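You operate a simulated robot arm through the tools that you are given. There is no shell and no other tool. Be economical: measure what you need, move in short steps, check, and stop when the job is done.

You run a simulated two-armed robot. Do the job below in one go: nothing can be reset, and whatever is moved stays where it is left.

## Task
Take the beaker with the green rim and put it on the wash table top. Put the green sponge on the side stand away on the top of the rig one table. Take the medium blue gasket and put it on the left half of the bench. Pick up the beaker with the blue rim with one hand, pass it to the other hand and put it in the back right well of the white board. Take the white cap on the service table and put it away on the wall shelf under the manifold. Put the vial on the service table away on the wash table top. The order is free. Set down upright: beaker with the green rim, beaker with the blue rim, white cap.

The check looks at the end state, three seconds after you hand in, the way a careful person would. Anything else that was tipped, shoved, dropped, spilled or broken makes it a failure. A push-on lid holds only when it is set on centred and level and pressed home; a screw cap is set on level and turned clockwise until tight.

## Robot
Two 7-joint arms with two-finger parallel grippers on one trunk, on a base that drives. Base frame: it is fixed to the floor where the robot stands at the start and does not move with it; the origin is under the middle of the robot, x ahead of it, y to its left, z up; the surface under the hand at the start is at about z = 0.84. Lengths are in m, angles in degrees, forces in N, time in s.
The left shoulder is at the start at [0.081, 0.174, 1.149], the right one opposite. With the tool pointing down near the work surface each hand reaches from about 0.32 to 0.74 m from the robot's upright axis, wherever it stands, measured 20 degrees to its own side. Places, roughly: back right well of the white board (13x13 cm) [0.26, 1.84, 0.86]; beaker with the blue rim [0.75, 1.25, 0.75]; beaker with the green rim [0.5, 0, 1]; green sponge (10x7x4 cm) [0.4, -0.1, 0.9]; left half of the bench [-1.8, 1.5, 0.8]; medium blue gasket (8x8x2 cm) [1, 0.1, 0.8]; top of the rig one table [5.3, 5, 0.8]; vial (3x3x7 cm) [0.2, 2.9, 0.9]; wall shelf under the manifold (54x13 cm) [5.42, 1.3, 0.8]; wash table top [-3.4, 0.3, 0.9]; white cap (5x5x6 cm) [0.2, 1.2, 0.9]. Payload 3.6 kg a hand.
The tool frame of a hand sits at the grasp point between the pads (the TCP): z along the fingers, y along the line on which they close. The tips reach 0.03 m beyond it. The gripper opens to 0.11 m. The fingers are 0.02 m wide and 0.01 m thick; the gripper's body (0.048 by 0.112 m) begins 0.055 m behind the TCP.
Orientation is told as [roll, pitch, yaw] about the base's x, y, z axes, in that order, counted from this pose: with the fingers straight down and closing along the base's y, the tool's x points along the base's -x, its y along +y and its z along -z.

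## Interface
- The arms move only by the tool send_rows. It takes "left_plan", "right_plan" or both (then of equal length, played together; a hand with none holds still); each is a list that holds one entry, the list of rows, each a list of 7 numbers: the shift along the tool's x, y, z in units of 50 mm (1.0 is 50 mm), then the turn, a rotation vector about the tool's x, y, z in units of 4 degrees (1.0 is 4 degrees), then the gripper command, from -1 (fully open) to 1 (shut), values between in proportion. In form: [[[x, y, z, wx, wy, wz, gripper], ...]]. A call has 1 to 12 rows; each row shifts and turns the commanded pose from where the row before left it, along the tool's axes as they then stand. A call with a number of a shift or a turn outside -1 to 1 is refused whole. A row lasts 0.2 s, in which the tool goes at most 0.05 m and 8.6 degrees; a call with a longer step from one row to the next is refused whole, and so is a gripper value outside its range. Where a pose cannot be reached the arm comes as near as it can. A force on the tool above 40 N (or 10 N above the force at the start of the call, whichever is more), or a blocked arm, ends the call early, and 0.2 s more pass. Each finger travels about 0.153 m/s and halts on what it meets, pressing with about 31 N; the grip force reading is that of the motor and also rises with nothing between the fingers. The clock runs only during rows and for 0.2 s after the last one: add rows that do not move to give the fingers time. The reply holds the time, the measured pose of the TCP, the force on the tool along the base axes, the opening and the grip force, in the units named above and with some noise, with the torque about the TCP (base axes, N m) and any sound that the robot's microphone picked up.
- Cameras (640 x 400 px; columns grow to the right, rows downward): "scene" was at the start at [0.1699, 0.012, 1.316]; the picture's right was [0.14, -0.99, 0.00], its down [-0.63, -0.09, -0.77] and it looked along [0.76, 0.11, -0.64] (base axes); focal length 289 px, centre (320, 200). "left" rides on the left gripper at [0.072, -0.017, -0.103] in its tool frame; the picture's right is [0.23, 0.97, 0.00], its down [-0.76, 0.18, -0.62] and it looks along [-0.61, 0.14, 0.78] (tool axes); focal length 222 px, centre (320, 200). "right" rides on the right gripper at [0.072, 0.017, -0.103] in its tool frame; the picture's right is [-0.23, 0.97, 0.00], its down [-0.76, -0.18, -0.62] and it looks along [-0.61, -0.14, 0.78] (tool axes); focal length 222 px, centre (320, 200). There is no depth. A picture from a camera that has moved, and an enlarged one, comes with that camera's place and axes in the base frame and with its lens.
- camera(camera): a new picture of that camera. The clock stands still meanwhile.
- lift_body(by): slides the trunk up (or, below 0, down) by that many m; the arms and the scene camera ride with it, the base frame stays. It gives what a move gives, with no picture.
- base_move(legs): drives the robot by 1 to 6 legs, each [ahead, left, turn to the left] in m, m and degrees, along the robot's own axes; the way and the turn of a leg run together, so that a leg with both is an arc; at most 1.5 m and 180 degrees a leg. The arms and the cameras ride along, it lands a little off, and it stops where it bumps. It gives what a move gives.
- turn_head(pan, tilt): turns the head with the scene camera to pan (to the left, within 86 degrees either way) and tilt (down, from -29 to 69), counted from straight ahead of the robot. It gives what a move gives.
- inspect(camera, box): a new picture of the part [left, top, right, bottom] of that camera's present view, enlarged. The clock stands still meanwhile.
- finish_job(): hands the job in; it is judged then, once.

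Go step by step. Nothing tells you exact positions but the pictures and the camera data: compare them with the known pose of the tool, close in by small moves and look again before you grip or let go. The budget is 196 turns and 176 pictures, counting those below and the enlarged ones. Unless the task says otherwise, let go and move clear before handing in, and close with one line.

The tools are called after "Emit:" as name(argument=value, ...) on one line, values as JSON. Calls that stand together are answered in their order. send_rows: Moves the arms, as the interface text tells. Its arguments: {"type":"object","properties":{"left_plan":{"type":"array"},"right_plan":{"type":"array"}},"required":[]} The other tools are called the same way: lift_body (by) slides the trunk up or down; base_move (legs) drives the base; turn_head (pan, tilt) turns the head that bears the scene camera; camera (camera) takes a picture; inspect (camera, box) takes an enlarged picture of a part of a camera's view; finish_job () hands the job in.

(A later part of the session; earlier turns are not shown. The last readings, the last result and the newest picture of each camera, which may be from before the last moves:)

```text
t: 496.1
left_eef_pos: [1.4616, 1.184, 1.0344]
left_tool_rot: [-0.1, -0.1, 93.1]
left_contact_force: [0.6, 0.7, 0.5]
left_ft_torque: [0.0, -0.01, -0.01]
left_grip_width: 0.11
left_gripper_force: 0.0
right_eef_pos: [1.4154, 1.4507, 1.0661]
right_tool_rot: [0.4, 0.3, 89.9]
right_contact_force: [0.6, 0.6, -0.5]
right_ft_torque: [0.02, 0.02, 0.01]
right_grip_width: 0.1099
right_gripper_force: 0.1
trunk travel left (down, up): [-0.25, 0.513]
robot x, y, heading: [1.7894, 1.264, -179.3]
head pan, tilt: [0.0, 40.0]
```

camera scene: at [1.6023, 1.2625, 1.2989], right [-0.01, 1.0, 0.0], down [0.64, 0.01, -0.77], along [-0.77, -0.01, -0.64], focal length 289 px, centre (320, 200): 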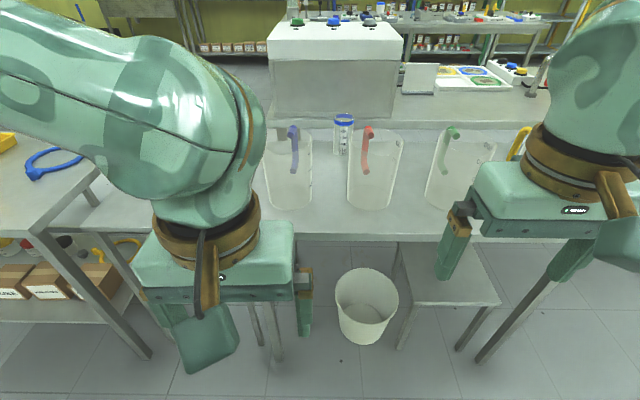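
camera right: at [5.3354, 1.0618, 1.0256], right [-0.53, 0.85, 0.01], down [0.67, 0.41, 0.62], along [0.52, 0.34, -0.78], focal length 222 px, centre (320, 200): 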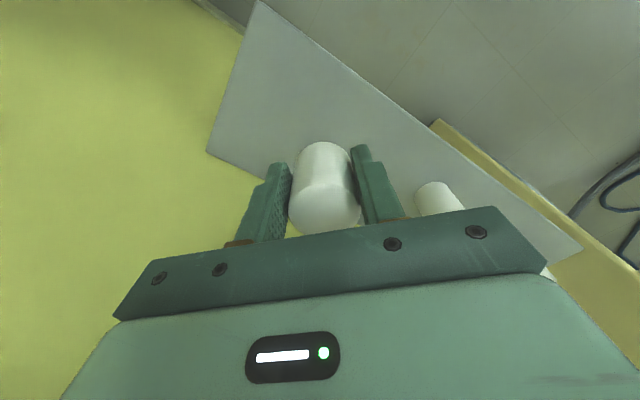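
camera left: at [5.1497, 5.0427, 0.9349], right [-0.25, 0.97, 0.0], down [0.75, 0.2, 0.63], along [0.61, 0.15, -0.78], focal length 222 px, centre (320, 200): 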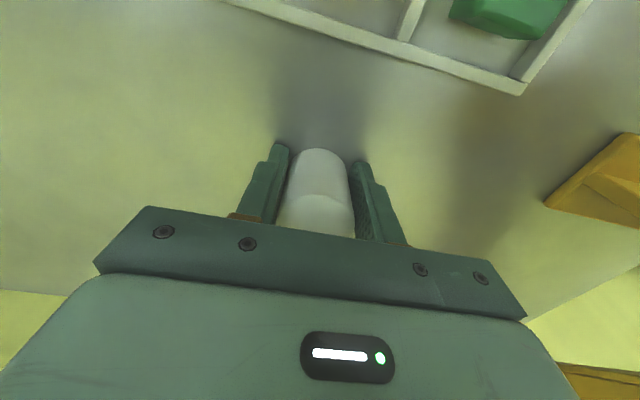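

Both turned fully. I test-tilt the right tool to point leftward.

Emit:
send_rows(right_plan=[[[0, 0, 0, 0, 1, 0, -1], [0, 0, 0, 0, 1, 0, -1], [0, 0, 0, 0, 1, 0, -1], [0, 0, 0, 0, 1, 0, -1], [0, 0, 0, 0, 1, 0, -1], [0, 0, 0, 0, 1, 0, -1], [0, 0, 0, 0, 1, 0, -1], [0, 0, 0, 0, 1, 0, -1], [0, 0, 0, 0, 1, 0, -1], [0, 0, 0, 0, 1, 0, -1], [0, 0, 0, 0, 1, 0, -1], [0, 0, 0, 0, 1, 0, -1]]])

Emit:
camera(camera="scene")

```text
t: 498.7
left_eef_pos: [1.4638, 1.1833, 1.0347]
left_tool_rot: [0.0, 0.0, 93.3]
left_contact_force: [-0.7, -1.3, 0.0]
left_ft_torque: [0.0, -0.03, -0.02]
left_grip_width: 0.11
left_gripper_force: 0.2
right_eef_pos: [1.4147, 1.4496, 1.0666]
right_tool_rot: [0.5, 48.5, 90.3]
right_contact_force: [0.3, -0.8, -0.4]
right_ft_torque: [0.02, 0.01, 0.0]
right_grip_width: 0.1098
right_gripper_force: 0.0
trunk travel left (down, up): [-0.25, 0.513]
robot x, y, heading: [1.7884, 1.2665, -179.2]
head pan, tilt: [0.0, 40.0]
```

```text
49 pictures are left
camera scene: at [1.6023, 1.2628, 1.2989], right [-0.01, 1.0, 0.0], down [0.64, 0.01, -0.77], along [-0.77, -0.01, -0.64], focal length 289 px, centre (320, 200)
```

scene: 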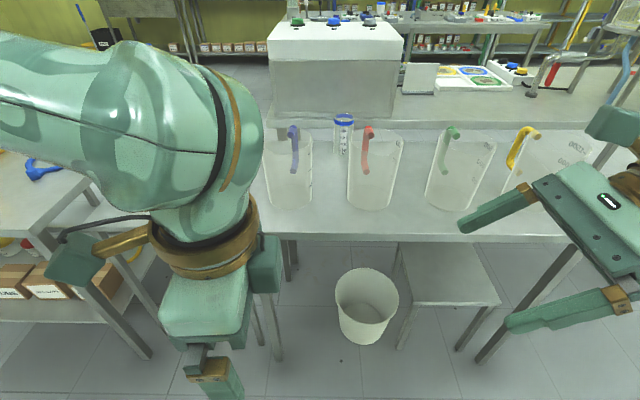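

The tilt works. I raise both hands a bit and move up to the low table.

Emit:
send_rows(left_plan=[[[0, 0, -0.5, 0, 0, 0, -1], [0, 0, -0.5, 0, 0, 0, -1], [0, 0, -0.4, 0, 0, 0, -1]]], right_plan=[[[0.5, 0, -0.2, 0, 1, 0, -1], [0.4, 0, -0.2, 0, 1, 0, -1], [0.4, 0, -0.2, 0, 1, 0, -1]]])

Emit:
base_move(legs=[[0.33, -0.15, -0.7]])

Emit:
turn_head(pan=8, tilt=40)

Emit:
camera(camera="scene")

Emit:
camera(camera="left")

```text
t: 499.5
left_eef_pos: [1.4638, 1.1833, 1.1034]
left_tool_rot: [0.2, 0.0, 93.3]
left_contact_force: [-0.3, 0.3, -0.1]
left_ft_torque: [0.03, 0.01, 0.02]
left_grip_width: 0.1102
left_gripper_force: 0.1
right_eef_pos: [1.4163, 1.4364, 1.1379]
right_tool_rot: [0.5, 60.3, 90.4]
right_contact_force: [-0.1, 0.5, 0.2]
right_ft_torque: [0.02, -0.02, 0.01]
right_grip_width: 0.1102
right_gripper_force: 0.0
trunk travel left (down, up): [-0.25, 0.513]
robot x, y, heading: [1.7884, 1.2651, -179.3]
head pan, tilt: [0.0, 40.0]
```

```text
t: 501.8
left_eef_pos: [1.1297, 1.3364, 1.1043]
left_tool_rot: [0.0, 0.0, 92.0]
left_contact_force: [-0.6, 0.2, 0.3]
left_ft_torque: [-0.01, 0.0, 0.01]
left_grip_width: 0.1097
left_gripper_force: 0.0
right_eef_pos: [1.0875, 1.5905, 1.1359]
right_tool_rot: [0.5, 60.3, 89.3]
right_contact_force: [-0.2, -0.5, -0.1]
right_ft_torque: [0.0, -0.02, -0.03]
right_grip_width: 0.1101
right_gripper_force: 0.1
trunk travel left (down, up): [-0.25, 0.513]
robot x, y, heading: [1.4581, 1.4135, 179.6]
head pan, tilt: [0.0, 40.0]
```

```text
t: 502.5
left_eef_pos: [1.131, 1.3366, 1.1039]
left_tool_rot: [0.2, 0.0, 92.1]
left_contact_force: [0.0, -0.1, 0.4]
left_ft_torque: [0.0, -0.01, -0.02]
left_grip_width: 0.1099
left_gripper_force: 0.0
right_eef_pos: [1.0897, 1.591, 1.1358]
right_tool_rot: [0.6, 60.3, 89.4]
right_contact_force: [-0.7, 0.4, -0.4]
right_ft_torque: [0.02, -0.01, 0.01]
right_grip_width: 0.1099
right_gripper_force: 0.1
trunk travel left (down, up): [-0.25, 0.513]
robot x, y, heading: [1.4608, 1.4154, 179.5]
head pan, tilt: [8.0, 40.0]
```

```text
48 pictures are left
camera scene: at [1.2731, 1.4017, 1.299], right [-0.13, 0.99, 0.0], down [0.64, 0.09, -0.77], along [-0.76, -0.1, -0.64], focal length 289 px, centre (320, 200)
```

scene: 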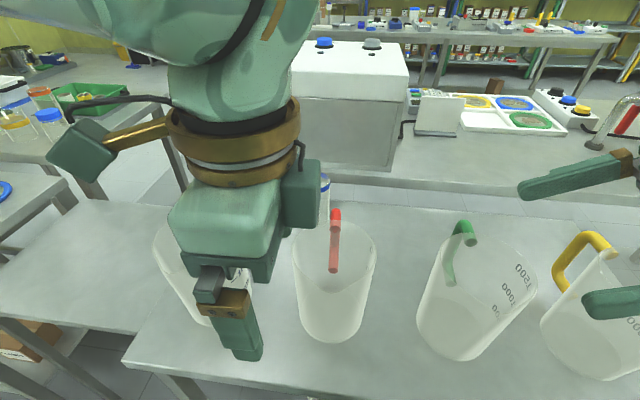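

```text
47 pictures are left
camera left: at [1.1499, 1.2647, 1.2083], right [-0.96, -0.26, 0.0], down [-0.2, 0.75, 0.62], along [-0.16, 0.6, -0.78], focal length 222 px, centre (320, 200)
```

left: 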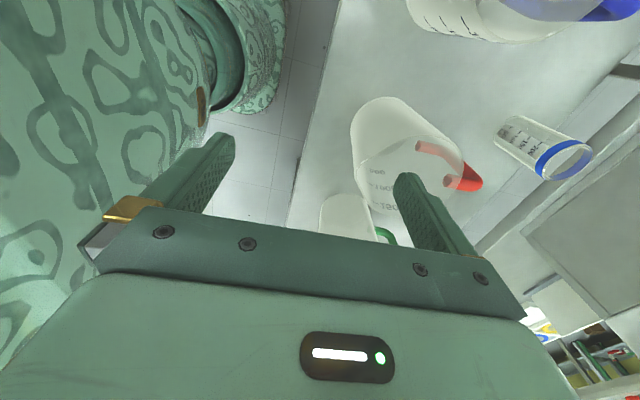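

From the left camera the beaker is at (0.757, 1.322), rim z≈0.92. I raise the trunk for reach above the pitchers and bring the left hand over.

Emit:
lift_body(by=0.15)

Emit:
send_rows(left_plan=[[[0, 0.83, 0.2, 0, 0, 0, -1], [0, 0.83, 0.3, 0, 0, 0, -1], [0, 0.83, 0.4, 0, 0, 0, -1], [0, 0.83, 0.4, 0, 0, 0, -1], [0, 0.83, 0.4, 0, 0, 0, -1], [0, 0.83, 0.4, 0, 0, 0, -1], [0, 0.83, 0.4, 0, 0, 0, -1], [0, 0.83, 0.4, 0, 0, 0, -1], [0, 0.83, 0.4, 0, 0, 0, -1], [0, 0, 0, 0, 0, 0, -1]]])

Emit:
camera(camera="left")

Emit:
camera(camera="scene")

```text
t: 504.2
left_eef_pos: [1.1296, 1.3369, 1.2542]
left_tool_rot: [-0.1, 0.1, 92.1]
left_contact_force: [0.7, 0.0, 0.2]
left_ft_torque: [0.03, -0.01, 0.0]
left_grip_width: 0.11
left_gripper_force: 0.0
right_eef_pos: [1.0886, 1.5904, 1.287]
right_tool_rot: [0.5, 60.4, 89.1]
right_contact_force: [-0.8, 0.7, -0.4]
right_ft_torque: [0.0, 0.02, -0.01]
right_grip_width: 0.1102
right_gripper_force: 0.0
trunk travel left (down, up): [-0.4, 0.363]
robot x, y, heading: [1.4583, 1.4136, 179.9]
head pan, tilt: [8.0, 40.0]
```

```text
t: 506.4
left_eef_pos: [0.8273, 1.3209, 1.1196]
left_tool_rot: [0.2, 0.0, 92.1]
left_contact_force: [0.1, -0.1, 0.2]
left_ft_torque: [-0.01, -0.01, -0.01]
left_grip_width: 0.1099
left_gripper_force: 0.1
left hand out of reach, approached as far as the arm can: row 8, 9
right_eef_pos: [1.0888, 1.5906, 1.286]
right_tool_rot: [0.6, 60.4, 89.3]
right_contact_force: [0.3, -0.6, -0.8]
right_ft_torque: [0.01, 0.01, -0.01]
right_grip_width: 0.1098
right_gripper_force: 0.1
trunk travel left (down, up): [-0.4, 0.363]
robot x, y, heading: [1.4587, 1.41, 179.8]
head pan, tilt: [8.0, 40.0]
```

```text
46 pictures are left
camera left: at [0.8464, 1.2485, 1.2236], right [-0.97, -0.26, 0.0], down [-0.2, 0.76, 0.62], along [-0.16, 0.6, -0.78], focal length 222 px, centre (320, 200)
```

left: 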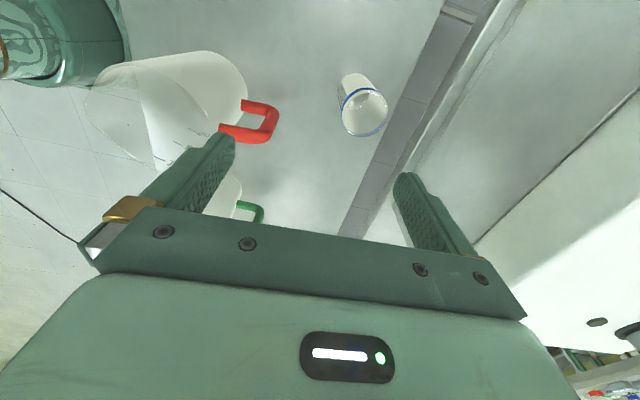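

```text
45 pictures are left
camera scene: at [1.3301, 1.4025, 1.4517], right [-0.13, 0.99, 0.0], down [0.64, 0.09, -0.77], along [-0.76, -0.1, -0.64], focal length 289 px, centre (320, 200)
```

scene: 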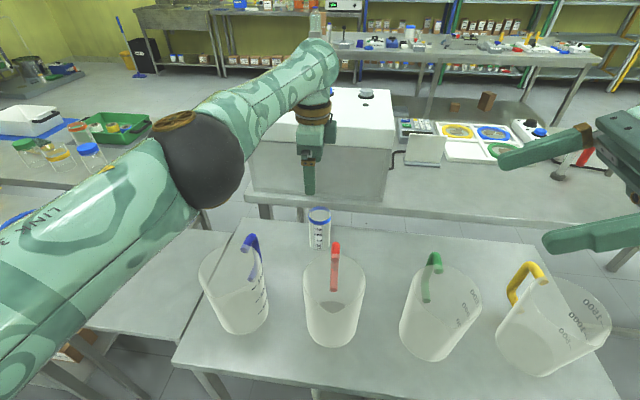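

I need 6 cm more reach; lower down the arm reaches further, and at z≈1.05 the tips still clear the pitchers. I narrow the fingers, lower and extend.

Emit:
send_rows(left_plan=[[[0, 0, 0.5, 0, 0, 0, -0.6], [0, 0, 0.5, 0, 0, 0, -0.6], [0, 0, 0.4, 0, 0, 0, -0.6], [0, 0.5, 0, 0, 0, 0, -0.6], [0, 0.5, 0, 0, 0, 0, -0.6], [0, 0.3, 0, 0, 0, 0, -0.6], [0, 0, 0, 0, 0, 0, -0.6]]])

Emit:
camera(camera="left")

```text
t: 508.0
left_eef_pos: [0.8277, 1.3175, 1.0497]
left_tool_rot: [0.1, 0.0, 92.1]
left_contact_force: [0.3, 0.2, -0.2]
left_ft_torque: [0.01, 0.04, 0.03]
left_grip_width: 0.0883
left_gripper_force: 0.1
left hand out of reach, approached as far as the arm can: row 4, 5, 6
right_eef_pos: [1.0878, 1.5888, 1.285]
right_tool_rot: [0.6, 60.3, 89.3]
right_contact_force: [0.8, -0.2, 0.0]
right_ft_torque: [-0.01, -0.04, 0.01]
right_grip_width: 0.1098
right_gripper_force: 0.0
trunk travel left (down, up): [-0.4, 0.363]
robot x, y, heading: [1.462, 1.4135, 179.8]
head pan, tilt: [8.0, 40.0]
```

```text
44 pictures are left
camera left: at [0.8473, 1.2452, 1.1534], right [-0.96, -0.26, 0.0], down [-0.2, 0.75, 0.62], along [-0.16, 0.6, -0.78], focal length 222 px, centre (320, 200)
```

left: 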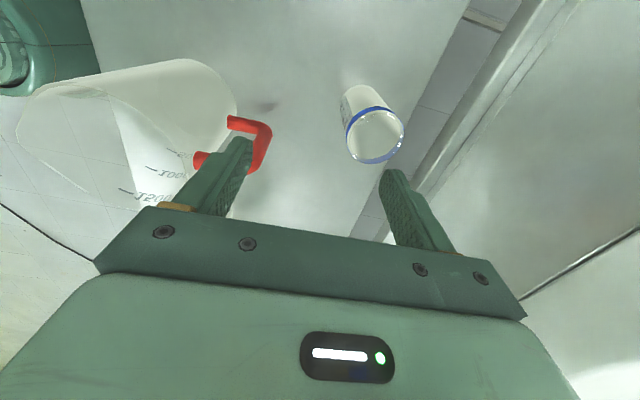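

The turned wrist costs reach, so I rotate the left tool back; I can turn it again once the beaker is lifted.

Emit:
send_rows(left_plan=[[[0, 0, 0, 0, 0, -1, -0.6], [0, 0, 0, 0, 0, -1, -0.6], [0, 0, 0, 0, 0, -1, -0.6], [0, 0, 0, 0, 0, -1, -0.6], [0, 0, 0, 0, 0, -1, -0.6], [0, 0, 0, 0, 0, -1, -0.6], [0, 0, 0, 0, 0, -1, -0.6], [0, 0, 0, 0, 0, -1, -0.6], [0, 0, 0, 0, 0, -1, -0.6], [0, 0, 0, 0, 0, -1, -0.6], [0, 0, 0, 0, 0, -1, -0.6]]])

Emit:
send_rows(left_plan=[[[0, 0, 0, 0, 0, -1, -0.6], [0, 0, 0, 0, 0, -1, -0.6], [0, 0, 0, 0, 0, -1, -0.6], [0, 0, 0, 0, 0, -1, -0.6], [0, 0, 0, 0, 0, -1, -0.6], [0, 0, 0, 0, 0, -1, -0.6], [0, 0, 0, 0, 0, -1, -0.6], [0, 0, 0, 0, 0, -1, -0.6], [-0.4, -0.03, 0, 0, 0, -1, -0.6], [-0.4, -0.03, 0, 0, 0, -1, -0.6], [-0.4, 0, 0, 0, 0, -0.5, -0.6], [0, 0, 0, 0, 0, 0, -0.6]]])

Emit:
camera(camera="left")

```text
t: 510.4
left_eef_pos: [0.8273, 1.3184, 1.0502]
left_tool_rot: [0.1, -0.1, 136.1]
left_contact_force: [-0.5, 0.5, 0.8]
left_ft_torque: [-0.02, 0.02, -0.01]
left_grip_width: 0.0878
left_gripper_force: 0.1
right_eef_pos: [1.0897, 1.5912, 1.2861]
right_tool_rot: [0.5, 60.4, 89.3]
right_contact_force: [-0.1, 0.1, -0.6]
right_ft_torque: [0.0, -0.06, -0.01]
right_grip_width: 0.1098
right_gripper_force: 0.0
trunk travel left (down, up): [-0.4, 0.363]
robot x, y, heading: [1.4617, 1.4145, 179.6]
head pan, tilt: [8.0, 40.0]
```

```text
t: 513.0
left_eef_pos: [0.8148, 1.2644, 1.0698]
left_tool_rot: [0.2, -0.1, 178.2]
left_contact_force: [0.2, 0.6, 0.1]
left_ft_torque: [-0.06, -0.01, 0.02]
left_grip_width: 0.0879
left_gripper_force: 0.0
left hand out of reach, approached as far as the arm can: row 9, 10, 11
right_eef_pos: [1.089, 1.591, 1.2859]
right_tool_rot: [0.6, 60.3, 89.2]
right_contact_force: [-0.5, 0.2, 0.0]
right_ft_torque: [-0.02, 0.04, 0.02]
right_grip_width: 0.1101
right_gripper_force: 0.0
trunk travel left (down, up): [-0.4, 0.363]
robot x, y, heading: [1.4609, 1.4084, 179.5]
head pan, tilt: [8.0, 40.0]
```

```text
43 pictures are left
camera left: at [0.8885, 1.2778, 1.1722], right [0.2, -0.98, 0.0], down [-0.77, -0.15, 0.62], along [-0.61, -0.12, -0.78], focal length 222 px, centre (320, 200)
```

left: 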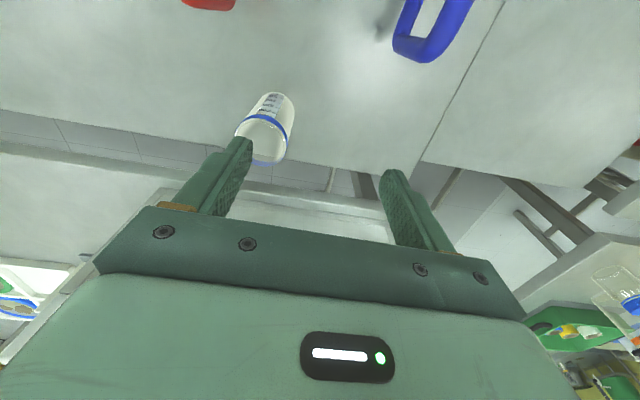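

The reach should be best with the hand about 0.3 m below the shoulder, so I lower to z≈0.995 (still above the rim) and extend again.

Emit:
send_rows(left_plan=[[[0, 0, 0.5, 0, 0, 0, -0.6], [0, 0, 0.5, 0, 0, 0, -0.6], [0, 0, 0.4, 0, 0, 0, -0.6], [0, -0.5, 0, 0, 0, 0, -0.6], [0, -0.6, 0, 0, 0, 0, -0.6], [-0.4, 0, 0, 0, 0, 0, -0.6], [-0.4, 0, 0, 0, 0, 0, -0.6], [-0.2, 0, 0, 0, 0, 0, -0.6], [0, 0, 0, 0, 0, 0, -0.6]]])

Emit:
camera(camera="left")

```text
t: 515.0
left_eef_pos: [0.8292, 1.2993, 1.0034]
left_tool_rot: [0.0, -0.1, 178.1]
left_contact_force: [-0.1, 0.0, 0.3]
left_ft_torque: [0.02, 0.0, -0.03]
left_grip_width: 0.0878
left_gripper_force: 0.1
left hand out of reach, approached as far as the arm can: row 2, 3, 4, 5, 6, 7, 8
right_eef_pos: [1.0888, 1.59, 1.2861]
right_tool_rot: [0.6, 60.1, 89.2]
right_contact_force: [-0.5, 0.6, 0.6]
right_ft_torque: [-0.01, -0.02, 0.02]
right_grip_width: 0.1098
right_gripper_force: 0.0
trunk travel left (down, up): [-0.4, 0.363]
robot x, y, heading: [1.4549, 1.4132, 179.5]
head pan, tilt: [8.0, 40.0]
```

```text
42 pictures are left
camera left: at [0.9018, 1.3134, 1.107], right [0.19, -0.98, 0.0], down [-0.77, -0.15, 0.62], along [-0.61, -0.12, -0.78], focal length 222 px, centre (320, 200)
```

left: 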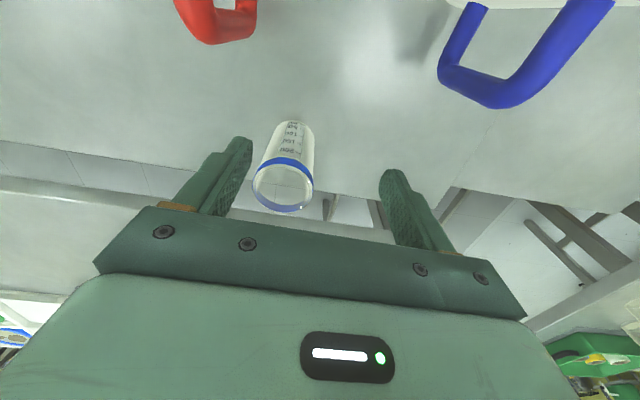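

Reach is best at about 20° to the hand's own side, so I raise the hand and shift the robot 15 cm to the right.

Emit:
send_rows(left_plan=[[[0, 0, -0.5, 0, 0, 0, -0.6], [0.4, 0, -0.6, 0, 0, 0, -0.6], [0.4, 0, -0.5, 0, 0, 0, -0.6]]])

Emit:
base_move(legs=[[0.01, -0.15, 0]])

Emit:
send_rows(left_plan=[[[0, 0.7, 0.3, 0, 0, 0, -0.6], [0, 0.7, 0.3, 0, 0, 0, -0.6], [0, 0.7, 0.3, 0, 0, 0, -0.6], [-0.5, 0.3, 0, 0, 0, 0, -0.6], [-0.6, 0, 0, 0, 0, 0, -0.6], [-0.6, 0, 0, 0, 0, 0, -0.6], [-0.4, 0, 0, 0, 0, 0, -0.6], [0, 0, 0, 0, 0, 0, -0.6]]])

Emit:
camera(camera="left")

```text
t: 515.8
left_eef_pos: [0.8269, 1.3098, 1.0823]
left_tool_rot: [0.0, 0.1, 178.1]
left_contact_force: [0.1, -0.3, 0.7]
left_ft_torque: [0.0, 0.01, 0.02]
left_grip_width: 0.0878
left_gripper_force: 0.0
left hand out of reach, approached as far as the arm can: row 2, 3
right_eef_pos: [1.0884, 1.5911, 1.2866]
right_tool_rot: [0.6, 60.3, 89.4]
right_contact_force: [-0.3, 0.7, -0.7]
right_ft_torque: [0.0, -0.02, 0.0]
right_grip_width: 0.1096
right_gripper_force: 0.0
trunk travel left (down, up): [-0.4, 0.363]
robot x, y, heading: [1.4591, 1.4134, 179.6]
head pan, tilt: [8.0, 40.0]
```

```text
t: 517.2
left_eef_pos: [0.8179, 1.4624, 1.0815]
left_tool_rot: [0.1, 0.1, 178.1]
left_contact_force: [-0.5, 1.1, -0.1]
left_ft_torque: [-0.02, 0.0, 0.02]
left_grip_width: 0.0881
left_gripper_force: 0.0
right_eef_pos: [1.0793, 1.7448, 1.2862]
right_tool_rot: [0.6, 60.2, 89.3]
right_contact_force: [-0.3, -0.1, 0.0]
right_ft_torque: [0.0, -0.03, -0.01]
right_grip_width: 0.1102
right_gripper_force: 0.0
trunk travel left (down, up): [-0.4, 0.363]
robot x, y, heading: [1.4446, 1.5641, 179.7]
head pan, tilt: [8.0, 40.0]
```

```text
t: 519.0
left_eef_pos: [0.8019, 1.3408, 1.0373]
left_tool_rot: [0.0, 0.1, 178.0]
left_contact_force: [0.2, -0.3, -0.3]
left_ft_torque: [0.03, 0.02, 0.01]
left_grip_width: 0.0882
left_gripper_force: 0.0
left hand out of reach, approached as far as the arm can: row 1, 2, 4, 5, 6, 7
right_eef_pos: [1.0801, 1.7421, 1.287]
right_tool_rot: [0.6, 60.2, 89.3]
right_contact_force: [0.1, 0.0, 0.0]
right_ft_torque: [0.0, -0.01, 0.04]
right_grip_width: 0.11
right_gripper_force: 0.0
trunk travel left (down, up): [-0.4, 0.363]
robot x, y, heading: [1.452, 1.5658, 179.7]
head pan, tilt: [8.0, 40.0]
```

```text
41 pictures are left
camera left: at [0.8756, 1.3548, 1.142], right [0.19, -0.98, 0.0], down [-0.77, -0.15, 0.62], along [-0.61, -0.12, -0.78], focal length 222 px, centre (320, 200)
```

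left: 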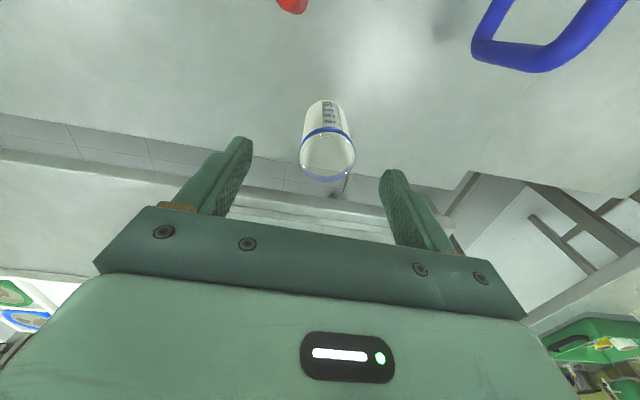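

Still 4 cm short, so I tilt the left tool 20° forward to gain reach, then go to the beaker and look.

Emit:
send_rows(left_plan=[[[0, 0.15, 0, 0, -1, 0, -0.6], [0, 0.15, 0, 0, -1, 0, -0.6], [0, 0, 0, 0, -1, 0, -0.6], [0, 0, 0, 0, -1, 0, -0.6], [0, 0, 0, 0, -1, 0, -0.6], [-0.35, 0, 0.13, 0, 0, 0, -0.6], [-0.35, 0, 0.13, 0, 0, 0, -0.6], [0.15, 0, 0.4, 0, 0, 0, -0.6], [0.15, 0, 0.4, 0, 0, 0, -0.6], [0, 0, 0, 0, 0, 0, -0.6]]])

Emit:
camera(camera="left")

```text
t: 521.2
left_eef_pos: [0.7468, 1.3228, 0.9892]
left_tool_rot: [0.0, -19.8, 178.0]
left_contact_force: [-1.1, -0.1, -0.2]
left_ft_torque: [0.02, 0.01, -0.01]
left_grip_width: 0.0879
left_gripper_force: 0.0
left hand out of reach, approached as far as the arm can: row 1, 2, 3, 4, 5, 6, 7, 8
right_eef_pos: [1.0802, 1.7433, 1.2874]
right_tool_rot: [0.6, 60.3, 89.2]
right_contact_force: [0.6, 0.3, -0.2]
right_ft_torque: [0.05, 0.02, 0.02]
right_grip_width: 0.11
right_gripper_force: 0.0
trunk travel left (down, up): [-0.4, 0.363]
robot x, y, heading: [1.4487, 1.5667, 179.7]
head pan, tilt: [8.0, 40.0]
```

```text
40 pictures are left
camera left: at [0.8496, 1.3357, 1.0617], right [0.18, -0.98, -0.08], down [-0.51, -0.16, 0.85], along [-0.84, -0.11, -0.53], focal length 222 px, centre (320, 200)
```

left: 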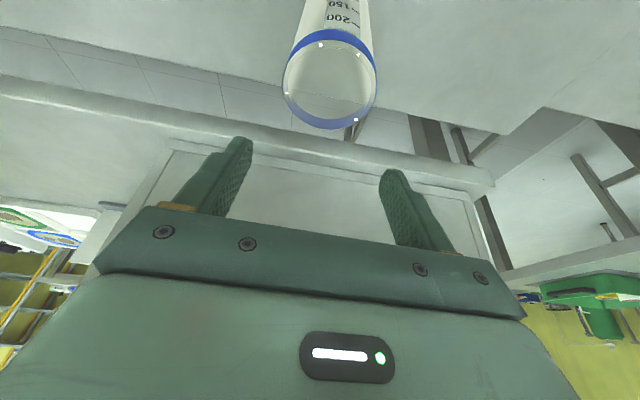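

The beaker is at (0.768, 1.326). I descend along the straight line to z≈0.885 with the fingers on both sides.

Emit:
send_rows(left_plan=[[[0.21, -0.08, 0.36, 0, 0, 0, -0.6], [0.21, 0, 0.36, 0, 0, 0, -0.6], [0.21, 0, 0.36, 0, 0, 0, -0.6], [0.21, 0, 0.36, 0, 0, 0, -0.6], [0.21, 0, 0.36, 0, 0, 0, -0.6], [0, 0, 0, 0, 0, 0, -0.6]]])

Emit:
camera(camera="left")

Emit:
camera(camera="scene")

```text
t: 522.6
left_eef_pos: [0.7737, 1.32, 0.8911]
left_tool_rot: [0.0, -19.9, 178.0]
left_contact_force: [-0.3, 0.2, 0.0]
left_ft_torque: [0.0, 0.0, 0.01]
left_grip_width: 0.0881
left_gripper_force: 0.1
left hand out of reach, approached as far as the arm can: row 1, 4
right_eef_pos: [1.0796, 1.7417, 1.2858]
right_tool_rot: [0.6, 60.3, 89.2]
right_contact_force: [0.3, 0.9, 0.2]
right_ft_torque: [0.02, -0.03, -0.01]
right_grip_width: 0.11
right_gripper_force: 0.1
trunk travel left (down, up): [-0.4, 0.363]
robot x, y, heading: [1.4501, 1.5641, 179.6]
head pan, tilt: [8.0, 40.0]
```

```text
39 pictures are left
camera left: at [0.8778, 1.3329, 0.9634], right [0.18, -0.98, -0.08], down [-0.51, -0.16, 0.85], along [-0.84, -0.11, -0.53], focal length 222 px, centre (320, 200)
```

left: 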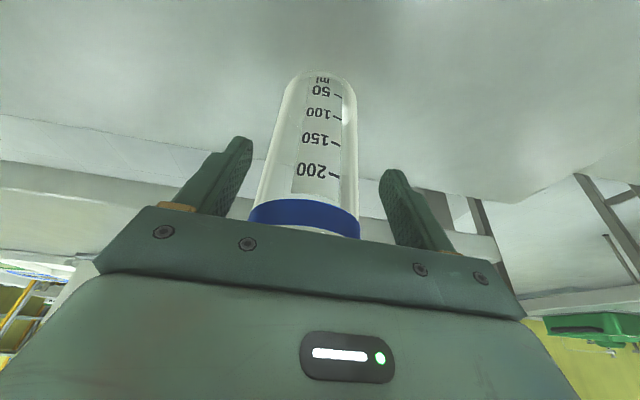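

```text
38 pictures are left
camera scene: at [1.3206, 1.5538, 1.4517], right [-0.13, 0.99, 0.0], down [0.64, 0.09, -0.77], along [-0.76, -0.1, -0.64], focal length 289 px, centre (320, 200)
```

scene: 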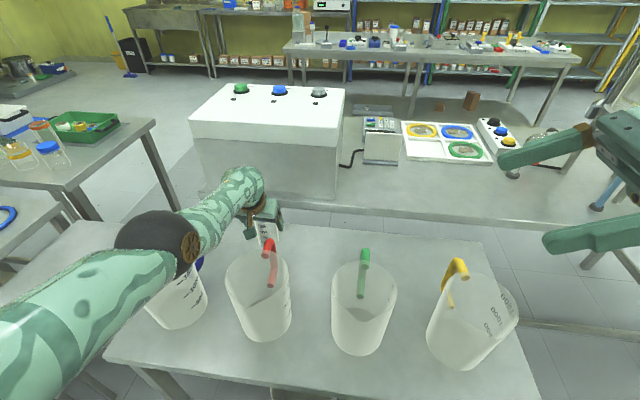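

The beaker is between the fingers. I close and lift slowly, rising straight up.

Emit:
send_rows(left_plan=[[[0, 0, 0, 0, 0, 0, 1], [0, 0, 0, 0, 0, 0, 1], [0, 0, 0, 0, 0, 0, 1], [0, 0, 0, 0, 0, 0, 1], [-0.07, 0, -0.19, 0, 0, 0, 1], [-0.1, 0, -0.28, 0, 0, 0, 1], [-0.1, 0, -0.28, 0, 0, 0, 1], [-0.1, 0, -0.28, 0, 0, 0, 1], [-0.14, 0, -0.38, 0, 0, 0, 1], [-0.14, 0, -0.38, 0, 0, 0, 1]]])

Emit:
camera(camera="left")

```text
t: 524.8
left_eef_pos: [0.7738, 1.3202, 0.9865]
left_tool_rot: [0.0, -19.8, 178.0]
left_contact_force: [-0.6, 0.0, -0.4]
left_ft_torque: [0.0, -0.02, -0.03]
left_grip_width: 0.0591
left_gripper_force: 31.1
right_eef_pos: [1.0793, 1.7429, 1.2866]
right_tool_rot: [0.6, 60.3, 89.3]
right_contact_force: [-0.6, 0.4, 0.5]
right_ft_torque: [0.02, -0.04, -0.05]
right_grip_width: 0.11
right_gripper_force: 0.0
trunk travel left (down, up): [-0.4, 0.363]
robot x, y, heading: [1.4462, 1.5651, 179.8]
head pan, tilt: [8.0, 40.0]
```

```text
37 pictures are left
camera left: at [0.8774, 1.3336, 1.0589], right [0.18, -0.98, -0.08], down [-0.51, -0.16, 0.84], along [-0.84, -0.11, -0.53], focal length 222 px, centre (320, 200)
```

left: 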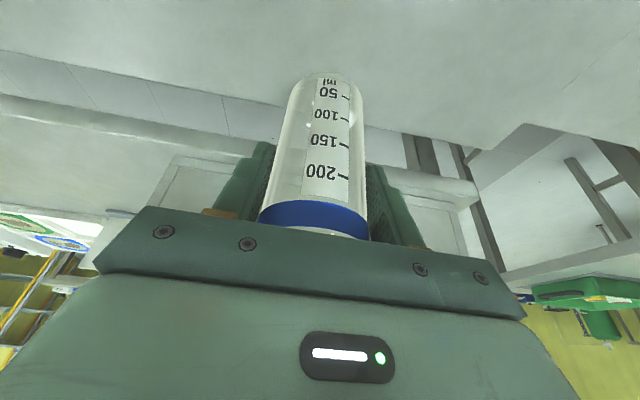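

Held at 0.059 m. I raise the trunk to clear the pitchers and back away from the table.

Emit:
lift_body(by=0.16)

Emit:
base_move(legs=[[-0.5, 0, 0]])

Emit:
turn_head(pan=0, tilt=35)

Emit:
camera(camera="scene")

```text
t: 526.6
left_eef_pos: [0.7724, 1.3203, 1.1449]
left_tool_rot: [0.0, -19.9, 178.0]
left_contact_force: [-0.3, -0.4, -1.6]
left_ft_torque: [0.03, -0.02, -0.03]
left_grip_width: 0.0592
left_gripper_force: 31.0
right_eef_pos: [1.0793, 1.7413, 1.4459]
right_tool_rot: [0.5, 60.3, 89.2]
right_contact_force: [0.1, -0.1, 0.1]
right_ft_torque: [0.01, -0.02, 0.03]
right_grip_width: 0.1105
right_gripper_force: 0.0
trunk travel left (down, up): [-0.56, 0.203]
robot x, y, heading: [1.4471, 1.5665, 179.7]
head pan, tilt: [8.0, 40.0]
```

```text
t: 529.6
left_eef_pos: [1.2759, 1.3137, 1.143]
left_tool_rot: [0.0, -19.9, 178.6]
left_contact_force: [0.7, 0.4, -1.6]
left_ft_torque: [-0.05, 0.0, 0.03]
left_grip_width: 0.0593
left_gripper_force: 31.2
right_eef_pos: [1.578, 1.7384, 1.4456]
right_tool_rot: [0.6, 60.3, 89.6]
right_contact_force: [0.1, -0.4, -0.4]
right_ft_torque: [-0.02, 0.0, 0.01]
right_grip_width: 0.1098
right_gripper_force: 0.0
trunk travel left (down, up): [-0.56, 0.203]
robot x, y, heading: [1.9511, 1.5648, -179.8]
head pan, tilt: [8.0, 40.0]
```

```text
t: 530.3
left_eef_pos: [1.2759, 1.3158, 1.1446]
left_tool_rot: [0.0, -19.9, 178.5]
left_contact_force: [-0.1, 0.3, -1.4]
left_ft_torque: [-0.01, 0.01, -0.02]
left_grip_width: 0.059
left_gripper_force: 30.9
right_eef_pos: [1.5803, 1.7386, 1.4458]
right_tool_rot: [0.6, 60.2, 89.8]
right_contact_force: [0.9, 0.1, -0.1]
right_ft_torque: [-0.01, 0.0, -0.01]
right_grip_width: 0.1101
right_gripper_force: 0.1
trunk travel left (down, up): [-0.56, 0.203]
robot x, y, heading: [1.9489, 1.5629, -179.8]
head pan, tilt: [0.0, 35.0]
```

```text
36 pictures are left
camera scene: at [1.8457, 1.564, 1.6202], right [0.0, 1.0, 0.0], down [0.57, 0.0, -0.82], along [-0.82, 0.0, -0.57], focal length 289 px, centre (320, 200)
```

scene: 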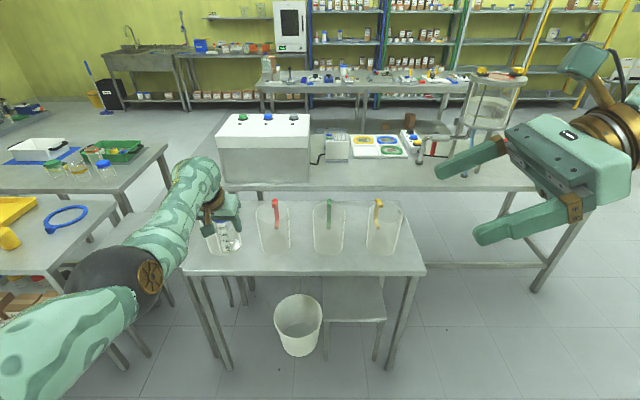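

Clear of the table. I back off a little more, lower the trunk, and draw the beaker in front of the chest.

Emit:
base_move(legs=[[-0.2, 0, 0]])

Emit:
lift_body(by=-0.31)

Emit:
send_rows(left_plan=[[[0.5, -0.3, -0.3, 0, 0, 0, 1], [0.65, -0.5, -0.35, 0, 0, 0, 1], [0.65, -0.5, -0.35, 0, 0, 0, 1], [0.65, -0.5, -0.35, 0, 0, 0, 1], [0.65, -0.5, -0.35, 0, 0, 0, 1], [0.6, -0.4, -0.35, 0, 0, 0, 1], [0.4, -0.3, -0.35, 0, 0, 0, 1], [0, 0, 0, 0, 0, 0, 1]]])

```text
t: 531.9
left_eef_pos: [1.4731, 1.3151, 1.1434]
left_tool_rot: [0.0, -20.0, 178.5]
left_contact_force: [-0.6, 0.9, -1.2]
left_ft_torque: [-0.03, -0.04, 0.01]
left_grip_width: 0.0592
left_gripper_force: 31.1
right_eef_pos: [1.7758, 1.7395, 1.4465]
right_tool_rot: [0.6, 60.4, 89.8]
right_contact_force: [-0.4, 0.1, 0.2]
right_ft_torque: [-0.01, 0.04, -0.02]
right_grip_width: 0.1099
right_gripper_force: 0.1
trunk travel left (down, up): [-0.56, 0.203]
robot x, y, heading: [2.1501, 1.5666, -179.8]
head pan, tilt: [0.0, 35.0]
```

```text
t: 535.0
left_eef_pos: [1.474, 1.3151, 0.8352]
left_tool_rot: [0.1, -19.9, 178.6]
left_contact_force: [-0.2, 0.7, -0.7]
left_ft_torque: [-0.01, -0.02, 0.0]
left_grip_width: 0.0591
left_gripper_force: 31.3
right_eef_pos: [1.776, 1.7397, 1.1375]
right_tool_rot: [0.7, 60.3, 89.8]
right_contact_force: [-1.0, 0.5, -0.7]
right_ft_torque: [0.0, 0.0, -0.01]
right_grip_width: 0.11
right_gripper_force: 0.0
trunk travel left (down, up): [-0.25, 0.513]
robot x, y, heading: [2.1485, 1.5673, -179.6]
head pan, tilt: [0.0, 35.0]
```

```text
t: 536.1
left_eef_pos: [1.587, 1.4003, 0.9517]
left_tool_rot: [1.3, -31.5, 179.3]
left_contact_force: [0.3, 0.9, -1.0]
left_ft_torque: [-0.01, -0.03, 0.01]
left_grip_width: 0.0592
left_gripper_force: 31.3
right_eef_pos: [1.7772, 1.7382, 1.1367]
right_tool_rot: [0.6, 60.3, 89.7]
right_contact_force: [0.7, -0.5, -0.2]
right_ft_torque: [-0.01, 0.01, 0.04]
right_grip_width: 0.1101
right_gripper_force: 0.0
trunk travel left (down, up): [-0.25, 0.513]
robot x, y, heading: [2.1495, 1.5647, -179.7]
head pan, tilt: [0.0, 35.0]
stopped in row 5 (left hand): the arm was blocked; the commanded pose is now the measured one
```

The arm lagged and the tool pitched to -31°. I bring it back to -20° in place and look.

Emit:
send_rows(left_plan=[[[0, 0, 0, 0.1, 0.9, 0, 1], [0, 0, 0, 0.1, 1, 0, 1], [0, 0, 0, 0.1, 1, 0, 1], [0, 0, 0, 0, 0, 0, 1]]])

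Emit:
camera(camera="scene")

```text
t: 537.1
left_eef_pos: [1.5803, 1.4033, 0.9442]
left_tool_rot: [-0.2, -19.9, 179.4]
left_contact_force: [0.2, 0.2, -0.5]
left_ft_torque: [0.03, -0.02, 0.0]
left_grip_width: 0.0589
left_gripper_force: 31.6
left hand out of reach, approached as far as the arm can: row 3
right_eef_pos: [1.7774, 1.738, 1.1358]
right_tool_rot: [0.7, 60.4, 89.8]
right_contact_force: [-0.2, -0.3, -0.3]
right_ft_torque: [-0.03, 0.0, -0.01]
right_grip_width: 0.1102
right_gripper_force: 0.0
trunk travel left (down, up): [-0.25, 0.513]
robot x, y, heading: [2.1517, 1.569, -179.8]
head pan, tilt: [0.0, 35.0]
```

```text
35 pictures are left
camera scene: at [1.958, 1.5644, 1.3065], right [0.0, 1.0, 0.0], down [0.57, 0.0, -0.82], along [-0.82, 0.0, -0.57], focal length 289 px, centre (320, 200)
```

scene: 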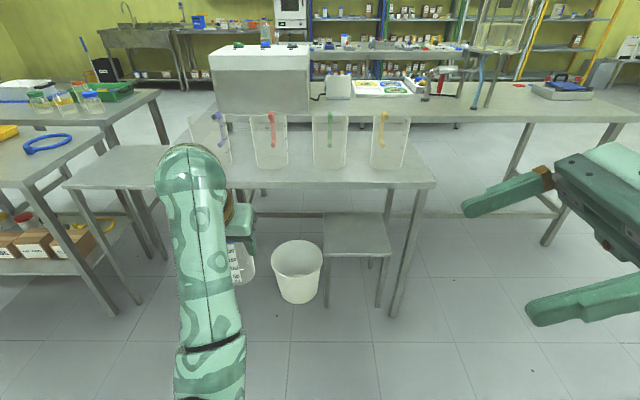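

The left arm now reaches straight forward. I raise the beaker 10 cm and bring it to the robot's centreline.

Emit:
send_rows(left_plan=[[[-0.13, -0.3, -0.37, 0, 0, 0, 1], [-0.13, -0.5, -0.37, 0, 0, 0, 1], [-0.13, -0.5, -0.37, 0, 0, 0, 1], [-0.13, -0.5, -0.37, 0, 0, 0, 1], [-0.13, -0.5, -0.37, 0, 0, 0, 1], [0, -0.4, 0, 0, 0, 0, 1], [0, 0, 0, 0, 0, 0, 1]]])

```text
t: 538.7
left_eef_pos: [1.5377, 1.5406, 1.0029]
left_tool_rot: [0.0, -19.9, 179.4]
left_contact_force: [0.1, -0.7, -1.7]
left_ft_torque: [0.01, -0.01, 0.0]
left_grip_width: 0.059
left_gripper_force: 30.8
left hand out of reach, approached as far as the arm can: row 1, 2, 3, 4, 5
right_eef_pos: [1.776, 1.7388, 1.1365]
right_tool_rot: [0.5, 60.3, 89.8]
right_contact_force: [0.0, 0.2, -0.4]
right_ft_torque: [0.0, -0.01, 0.0]
right_grip_width: 0.11
right_gripper_force: 0.0
trunk travel left (down, up): [-0.25, 0.513]
robot x, y, heading: [2.1452, 1.5647, -179.7]
head pan, tilt: [0.0, 35.0]
```

Now I turn the left tool about the vertical, keeping the beaker upright, in two halves.

Emit:
send_rows(left_plan=[[[0, 0, 0, 0.34, 0, 0.94, 1], [0, 0, 0, 0.34, 0, 0.94, 1], [0, 0, 0, 0.34, 0, 0.94, 1], [0, 0, 0, 0.34, 0, 0.94, 1], [0, 0, 0, 0.34, 0, 0.94, 1], [0, 0, 0, 0.34, 0, 0.94, 1], [0, 0, 0, 0.34, 0, 0.94, 1], [0, 0, 0, 0.34, 0, 0.94, 1], [0, 0, 0, 0.34, 0, 0.94, 1], [0, 0, 0, 0.34, 0, 0.94, 1], [0, 0, 0, 0.34, 0, 0.94, 1]]])

Emit:
camera(camera="scene")

```text
t: 541.1
left_eef_pos: [1.5388, 1.5406, 1.0049]
left_tool_rot: [-0.1, -19.9, 135.4]
left_contact_force: [0.2, 0.6, -1.6]
left_ft_torque: [0.0, -0.03, 0.03]
left_grip_width: 0.0592
left_gripper_force: 30.8
right_eef_pos: [1.7764, 1.7387, 1.1355]
right_tool_rot: [0.6, 60.3, 89.8]
right_contact_force: [0.7, -0.1, 0.0]
right_ft_torque: [0.01, 0.0, 0.01]
right_grip_width: 0.1101
right_gripper_force: 0.1
trunk travel left (down, up): [-0.25, 0.513]
robot x, y, heading: [2.1434, 1.5646, -179.8]
head pan, tilt: [0.0, 35.0]
```

```text
34 pictures are left
camera scene: at [1.9576, 1.5644, 1.3064], right [0.0, 1.0, 0.0], down [0.57, 0.0, -0.82], along [-0.82, 0.0, -0.57], focal length 289 px, centre (320, 200)
```

scene: 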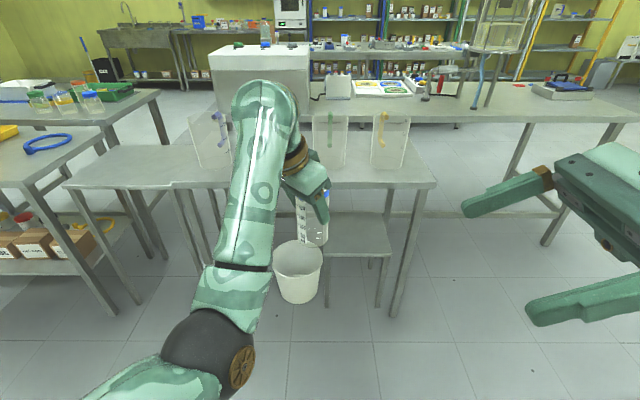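

Works well; the beaker stays upright. I do the second half.

Emit:
send_rows(left_plan=[[[0, 0, 0, 0.34, 0, 0.94, 1], [0, 0, 0, 0.34, 0, 0.94, 1], [0, 0, 0, 0.34, 0, 0.94, 1], [0, 0, 0, 0.34, 0, 0.94, 1], [0, 0, 0, 0.34, 0, 0.94, 1], [0, 0, 0, 0.34, 0, 0.94, 1], [0, 0, 0, 0.34, 0, 0.94, 1], [0, 0, 0, 0.34, 0, 0.94, 1], [0, 0, 0, 0.34, 0, 0.94, 1], [0, 0, 0, 0.34, 0, 0.94, 1], [0, 0, 0, 0.34, 0, 0.94, 1], [0, 0, 0, 0, 0, 0, 1]]])

Emit:
camera(camera="scene")

Emit:
camera(camera="right")

```text
t: 543.7
left_eef_pos: [1.5327, 1.5437, 1.0023]
left_tool_rot: [-0.1, -20.0, 91.4]
left_contact_force: [-0.3, 0.1, -2.3]
left_ft_torque: [0.0, -0.02, 0.02]
left_grip_width: 0.0593
left_gripper_force: 30.7
left hand out of reach, approached as far as the arm can: row 3, 5
right_eef_pos: [1.7767, 1.7398, 1.1362]
right_tool_rot: [0.4, 60.3, 89.9]
right_contact_force: [0.0, 0.2, 1.1]
right_ft_torque: [-0.01, 0.03, 0.01]
right_grip_width: 0.1099
right_gripper_force: 0.1
trunk travel left (down, up): [-0.25, 0.513]
robot x, y, heading: [2.1471, 1.5676, -179.8]
head pan, tilt: [0.0, 35.0]
```

```text
33 pictures are left
camera scene: at [1.9576, 1.5645, 1.3065], right [0.0, 1.0, 0.0], down [0.57, 0.0, -0.82], along [-0.82, 0.0, -0.57], focal length 289 px, centre (320, 200)
```

scene: 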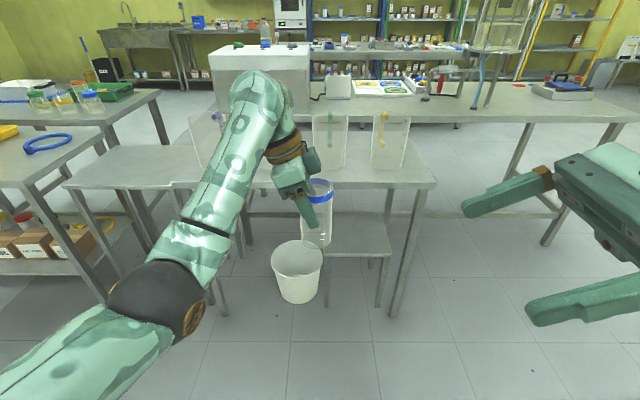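

```text
32 pictures are left
camera right: at [1.7589, 1.7926, 1.2511], right [-0.97, 0.12, -0.19], down [0.19, 0.92, -0.35], along [0.13, -0.38, -0.92], focal length 222 px, centre (320, 200)
```

right: 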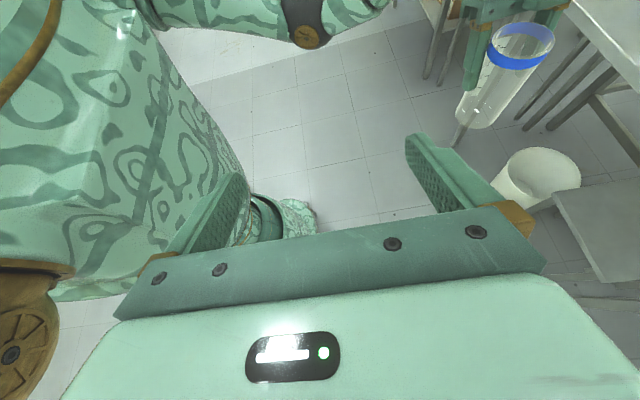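

The beaker hangs upright at about (1.533, 1.556), bottom z≈0.911. I bring the right hand, tilted, to a stand-off to its right.

Emit:
send_rows(right_plan=[[[-0.207, 0.697, 0.413, 0, 0, 0, -1], [-0.207, 0.697, 0.413, 0, 0, 0, -1], [-0.207, 0.697, 0.413, 0, 0, 0, -1], [-0.207, 0.697, 0.413, 0, 0, 0, -1], [-0.207, 0.697, 0.413, 0, 0, 0, -1], [-0.207, 0.697, 0.413, 0, 0, 0, -1], [-0.207, 0.697, 0.413, 0, 0, 0, -1], [0, 0, 0, 0, 0, 0, -1]]])

Emit:
camera(camera="right")

Emit:
inspect(camera="scene", box=[200, 100, 520, 300])

```text
t: 545.5
left_eef_pos: [1.5329, 1.544, 1.0026]
left_tool_rot: [0.0, -19.9, 91.4]
left_contact_force: [0.3, -0.7, -1.7]
left_ft_torque: [-0.01, -0.02, 0.03]
left_grip_width: 0.0589
left_gripper_force: 31.0
right_eef_pos: [1.5373, 1.6549, 1.0038]
right_tool_rot: [0.6, 60.3, 90.0]
right_contact_force: [0.7, -0.6, 0.1]
right_ft_torque: [0.03, 0.02, -0.03]
right_grip_width: 0.1099
right_gripper_force: 0.0
right hand out of reach, approached as far as the arm can: row 7
trunk travel left (down, up): [-0.25, 0.513]
robot x, y, heading: [2.1471, 1.5623, -180.0]
head pan, tilt: [0.0, 35.0]
```

```text
31 pictures are left
camera right: at [1.5212, 1.7076, 1.1187], right [-0.97, 0.13, -0.19], down [0.19, 0.92, -0.35], along [0.13, -0.38, -0.92], focal length 222 px, centre (320, 200)
```

right: 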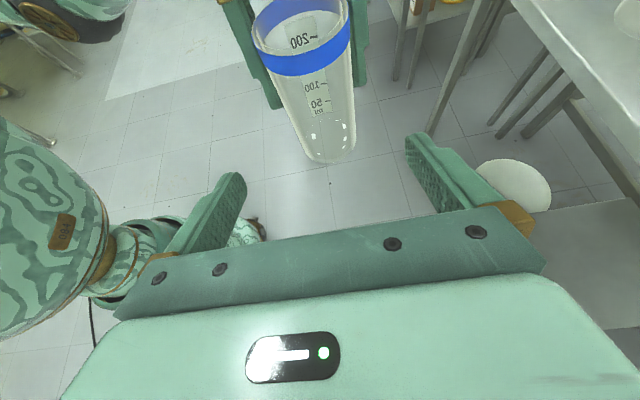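

```text
2.00 times, centred on (360, 200) of scene
camera zoom: at [1.958, 1.5642, 1.3066], right [0.0, 1.0, 0.0], down [0.57, 0.0, -0.82], along [-0.82, 0.0, -0.57], focal length 578 px, centre (240, 200)
```

zoom: 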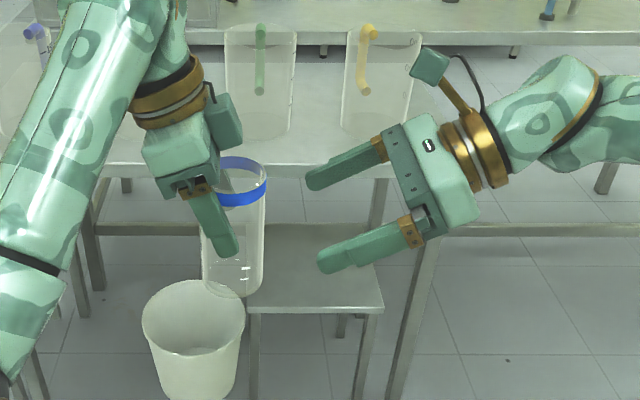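

Aligned: the beaker lies straight along the right hand's approach. I advance 11 cm and check before closing.

Emit:
send_rows(right_plan=[[[0, 0.08, 0.38, 0, 0, 0, -1], [0, 0, 0.38, 0, 0, 0, -1], [0, 0, 0.38, 0, 0, 0, -1], [0, 0, 0.38, 0, 0, 0, -1], [0, 0, 0.38, 0, 0, 0, -1], [0, 0, 0.38, 0, 0, 0, -1], [0, 0, 0, 0, 0, 0, -1]]])

Emit:
camera(camera="right")

Emit:
inspect(camera="scene", box=[200, 100, 520, 300])

```text
t: 547.1
left_eef_pos: [1.5318, 1.5447, 1.0018]
left_tool_rot: [0.0, -20.0, 91.4]
left_contact_force: [-2.4, -8.7, -3.0]
left_ft_torque: [0.19, -0.06, -0.07]
left_grip_width: 0.0579
left_gripper_force: 31.0
right_eef_pos: [1.5894, 1.6033, 0.975]
right_tool_rot: [0.4, 60.3, 89.6]
right_contact_force: [-6.8, 5.9, -1.8]
right_ft_torque: [-0.3, -0.26, 0.4]
right_grip_width: 0.1102
right_gripper_force: 0.1
right hand out of reach, approached as far as the arm can: row 1, 2, 3, 4, 5, 6
trunk travel left (down, up): [-0.25, 0.513]
robot x, y, heading: [2.1474, 1.5664, -179.6]
head pan, tilt: [0.0, 35.0]
```

```text
29 pictures are left
camera right: at [1.5714, 1.6565, 1.0898], right [-0.97, 0.12, -0.19], down [0.19, 0.92, -0.35], along [0.13, -0.38, -0.91], focal length 222 px, centre (320, 200)
```

right: 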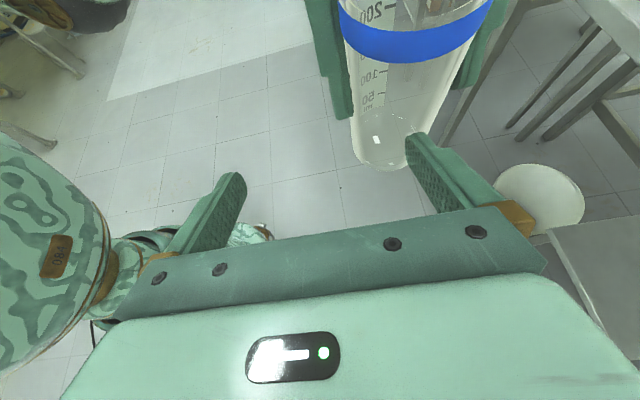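

```text
2.00 times, centred on (360, 200) of scene
camera zoom: at [1.9573, 1.5646, 1.3064], right [0.0, 1.0, 0.0], down [0.57, 0.0, -0.82], along [-0.82, 0.0, -0.57], focal length 578 px, centre (240, 200)
```

zoom: 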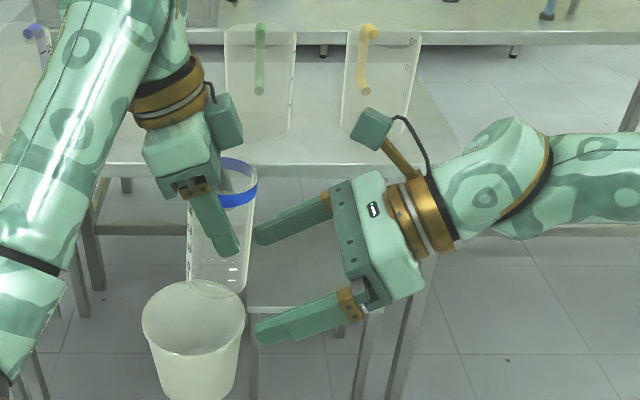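

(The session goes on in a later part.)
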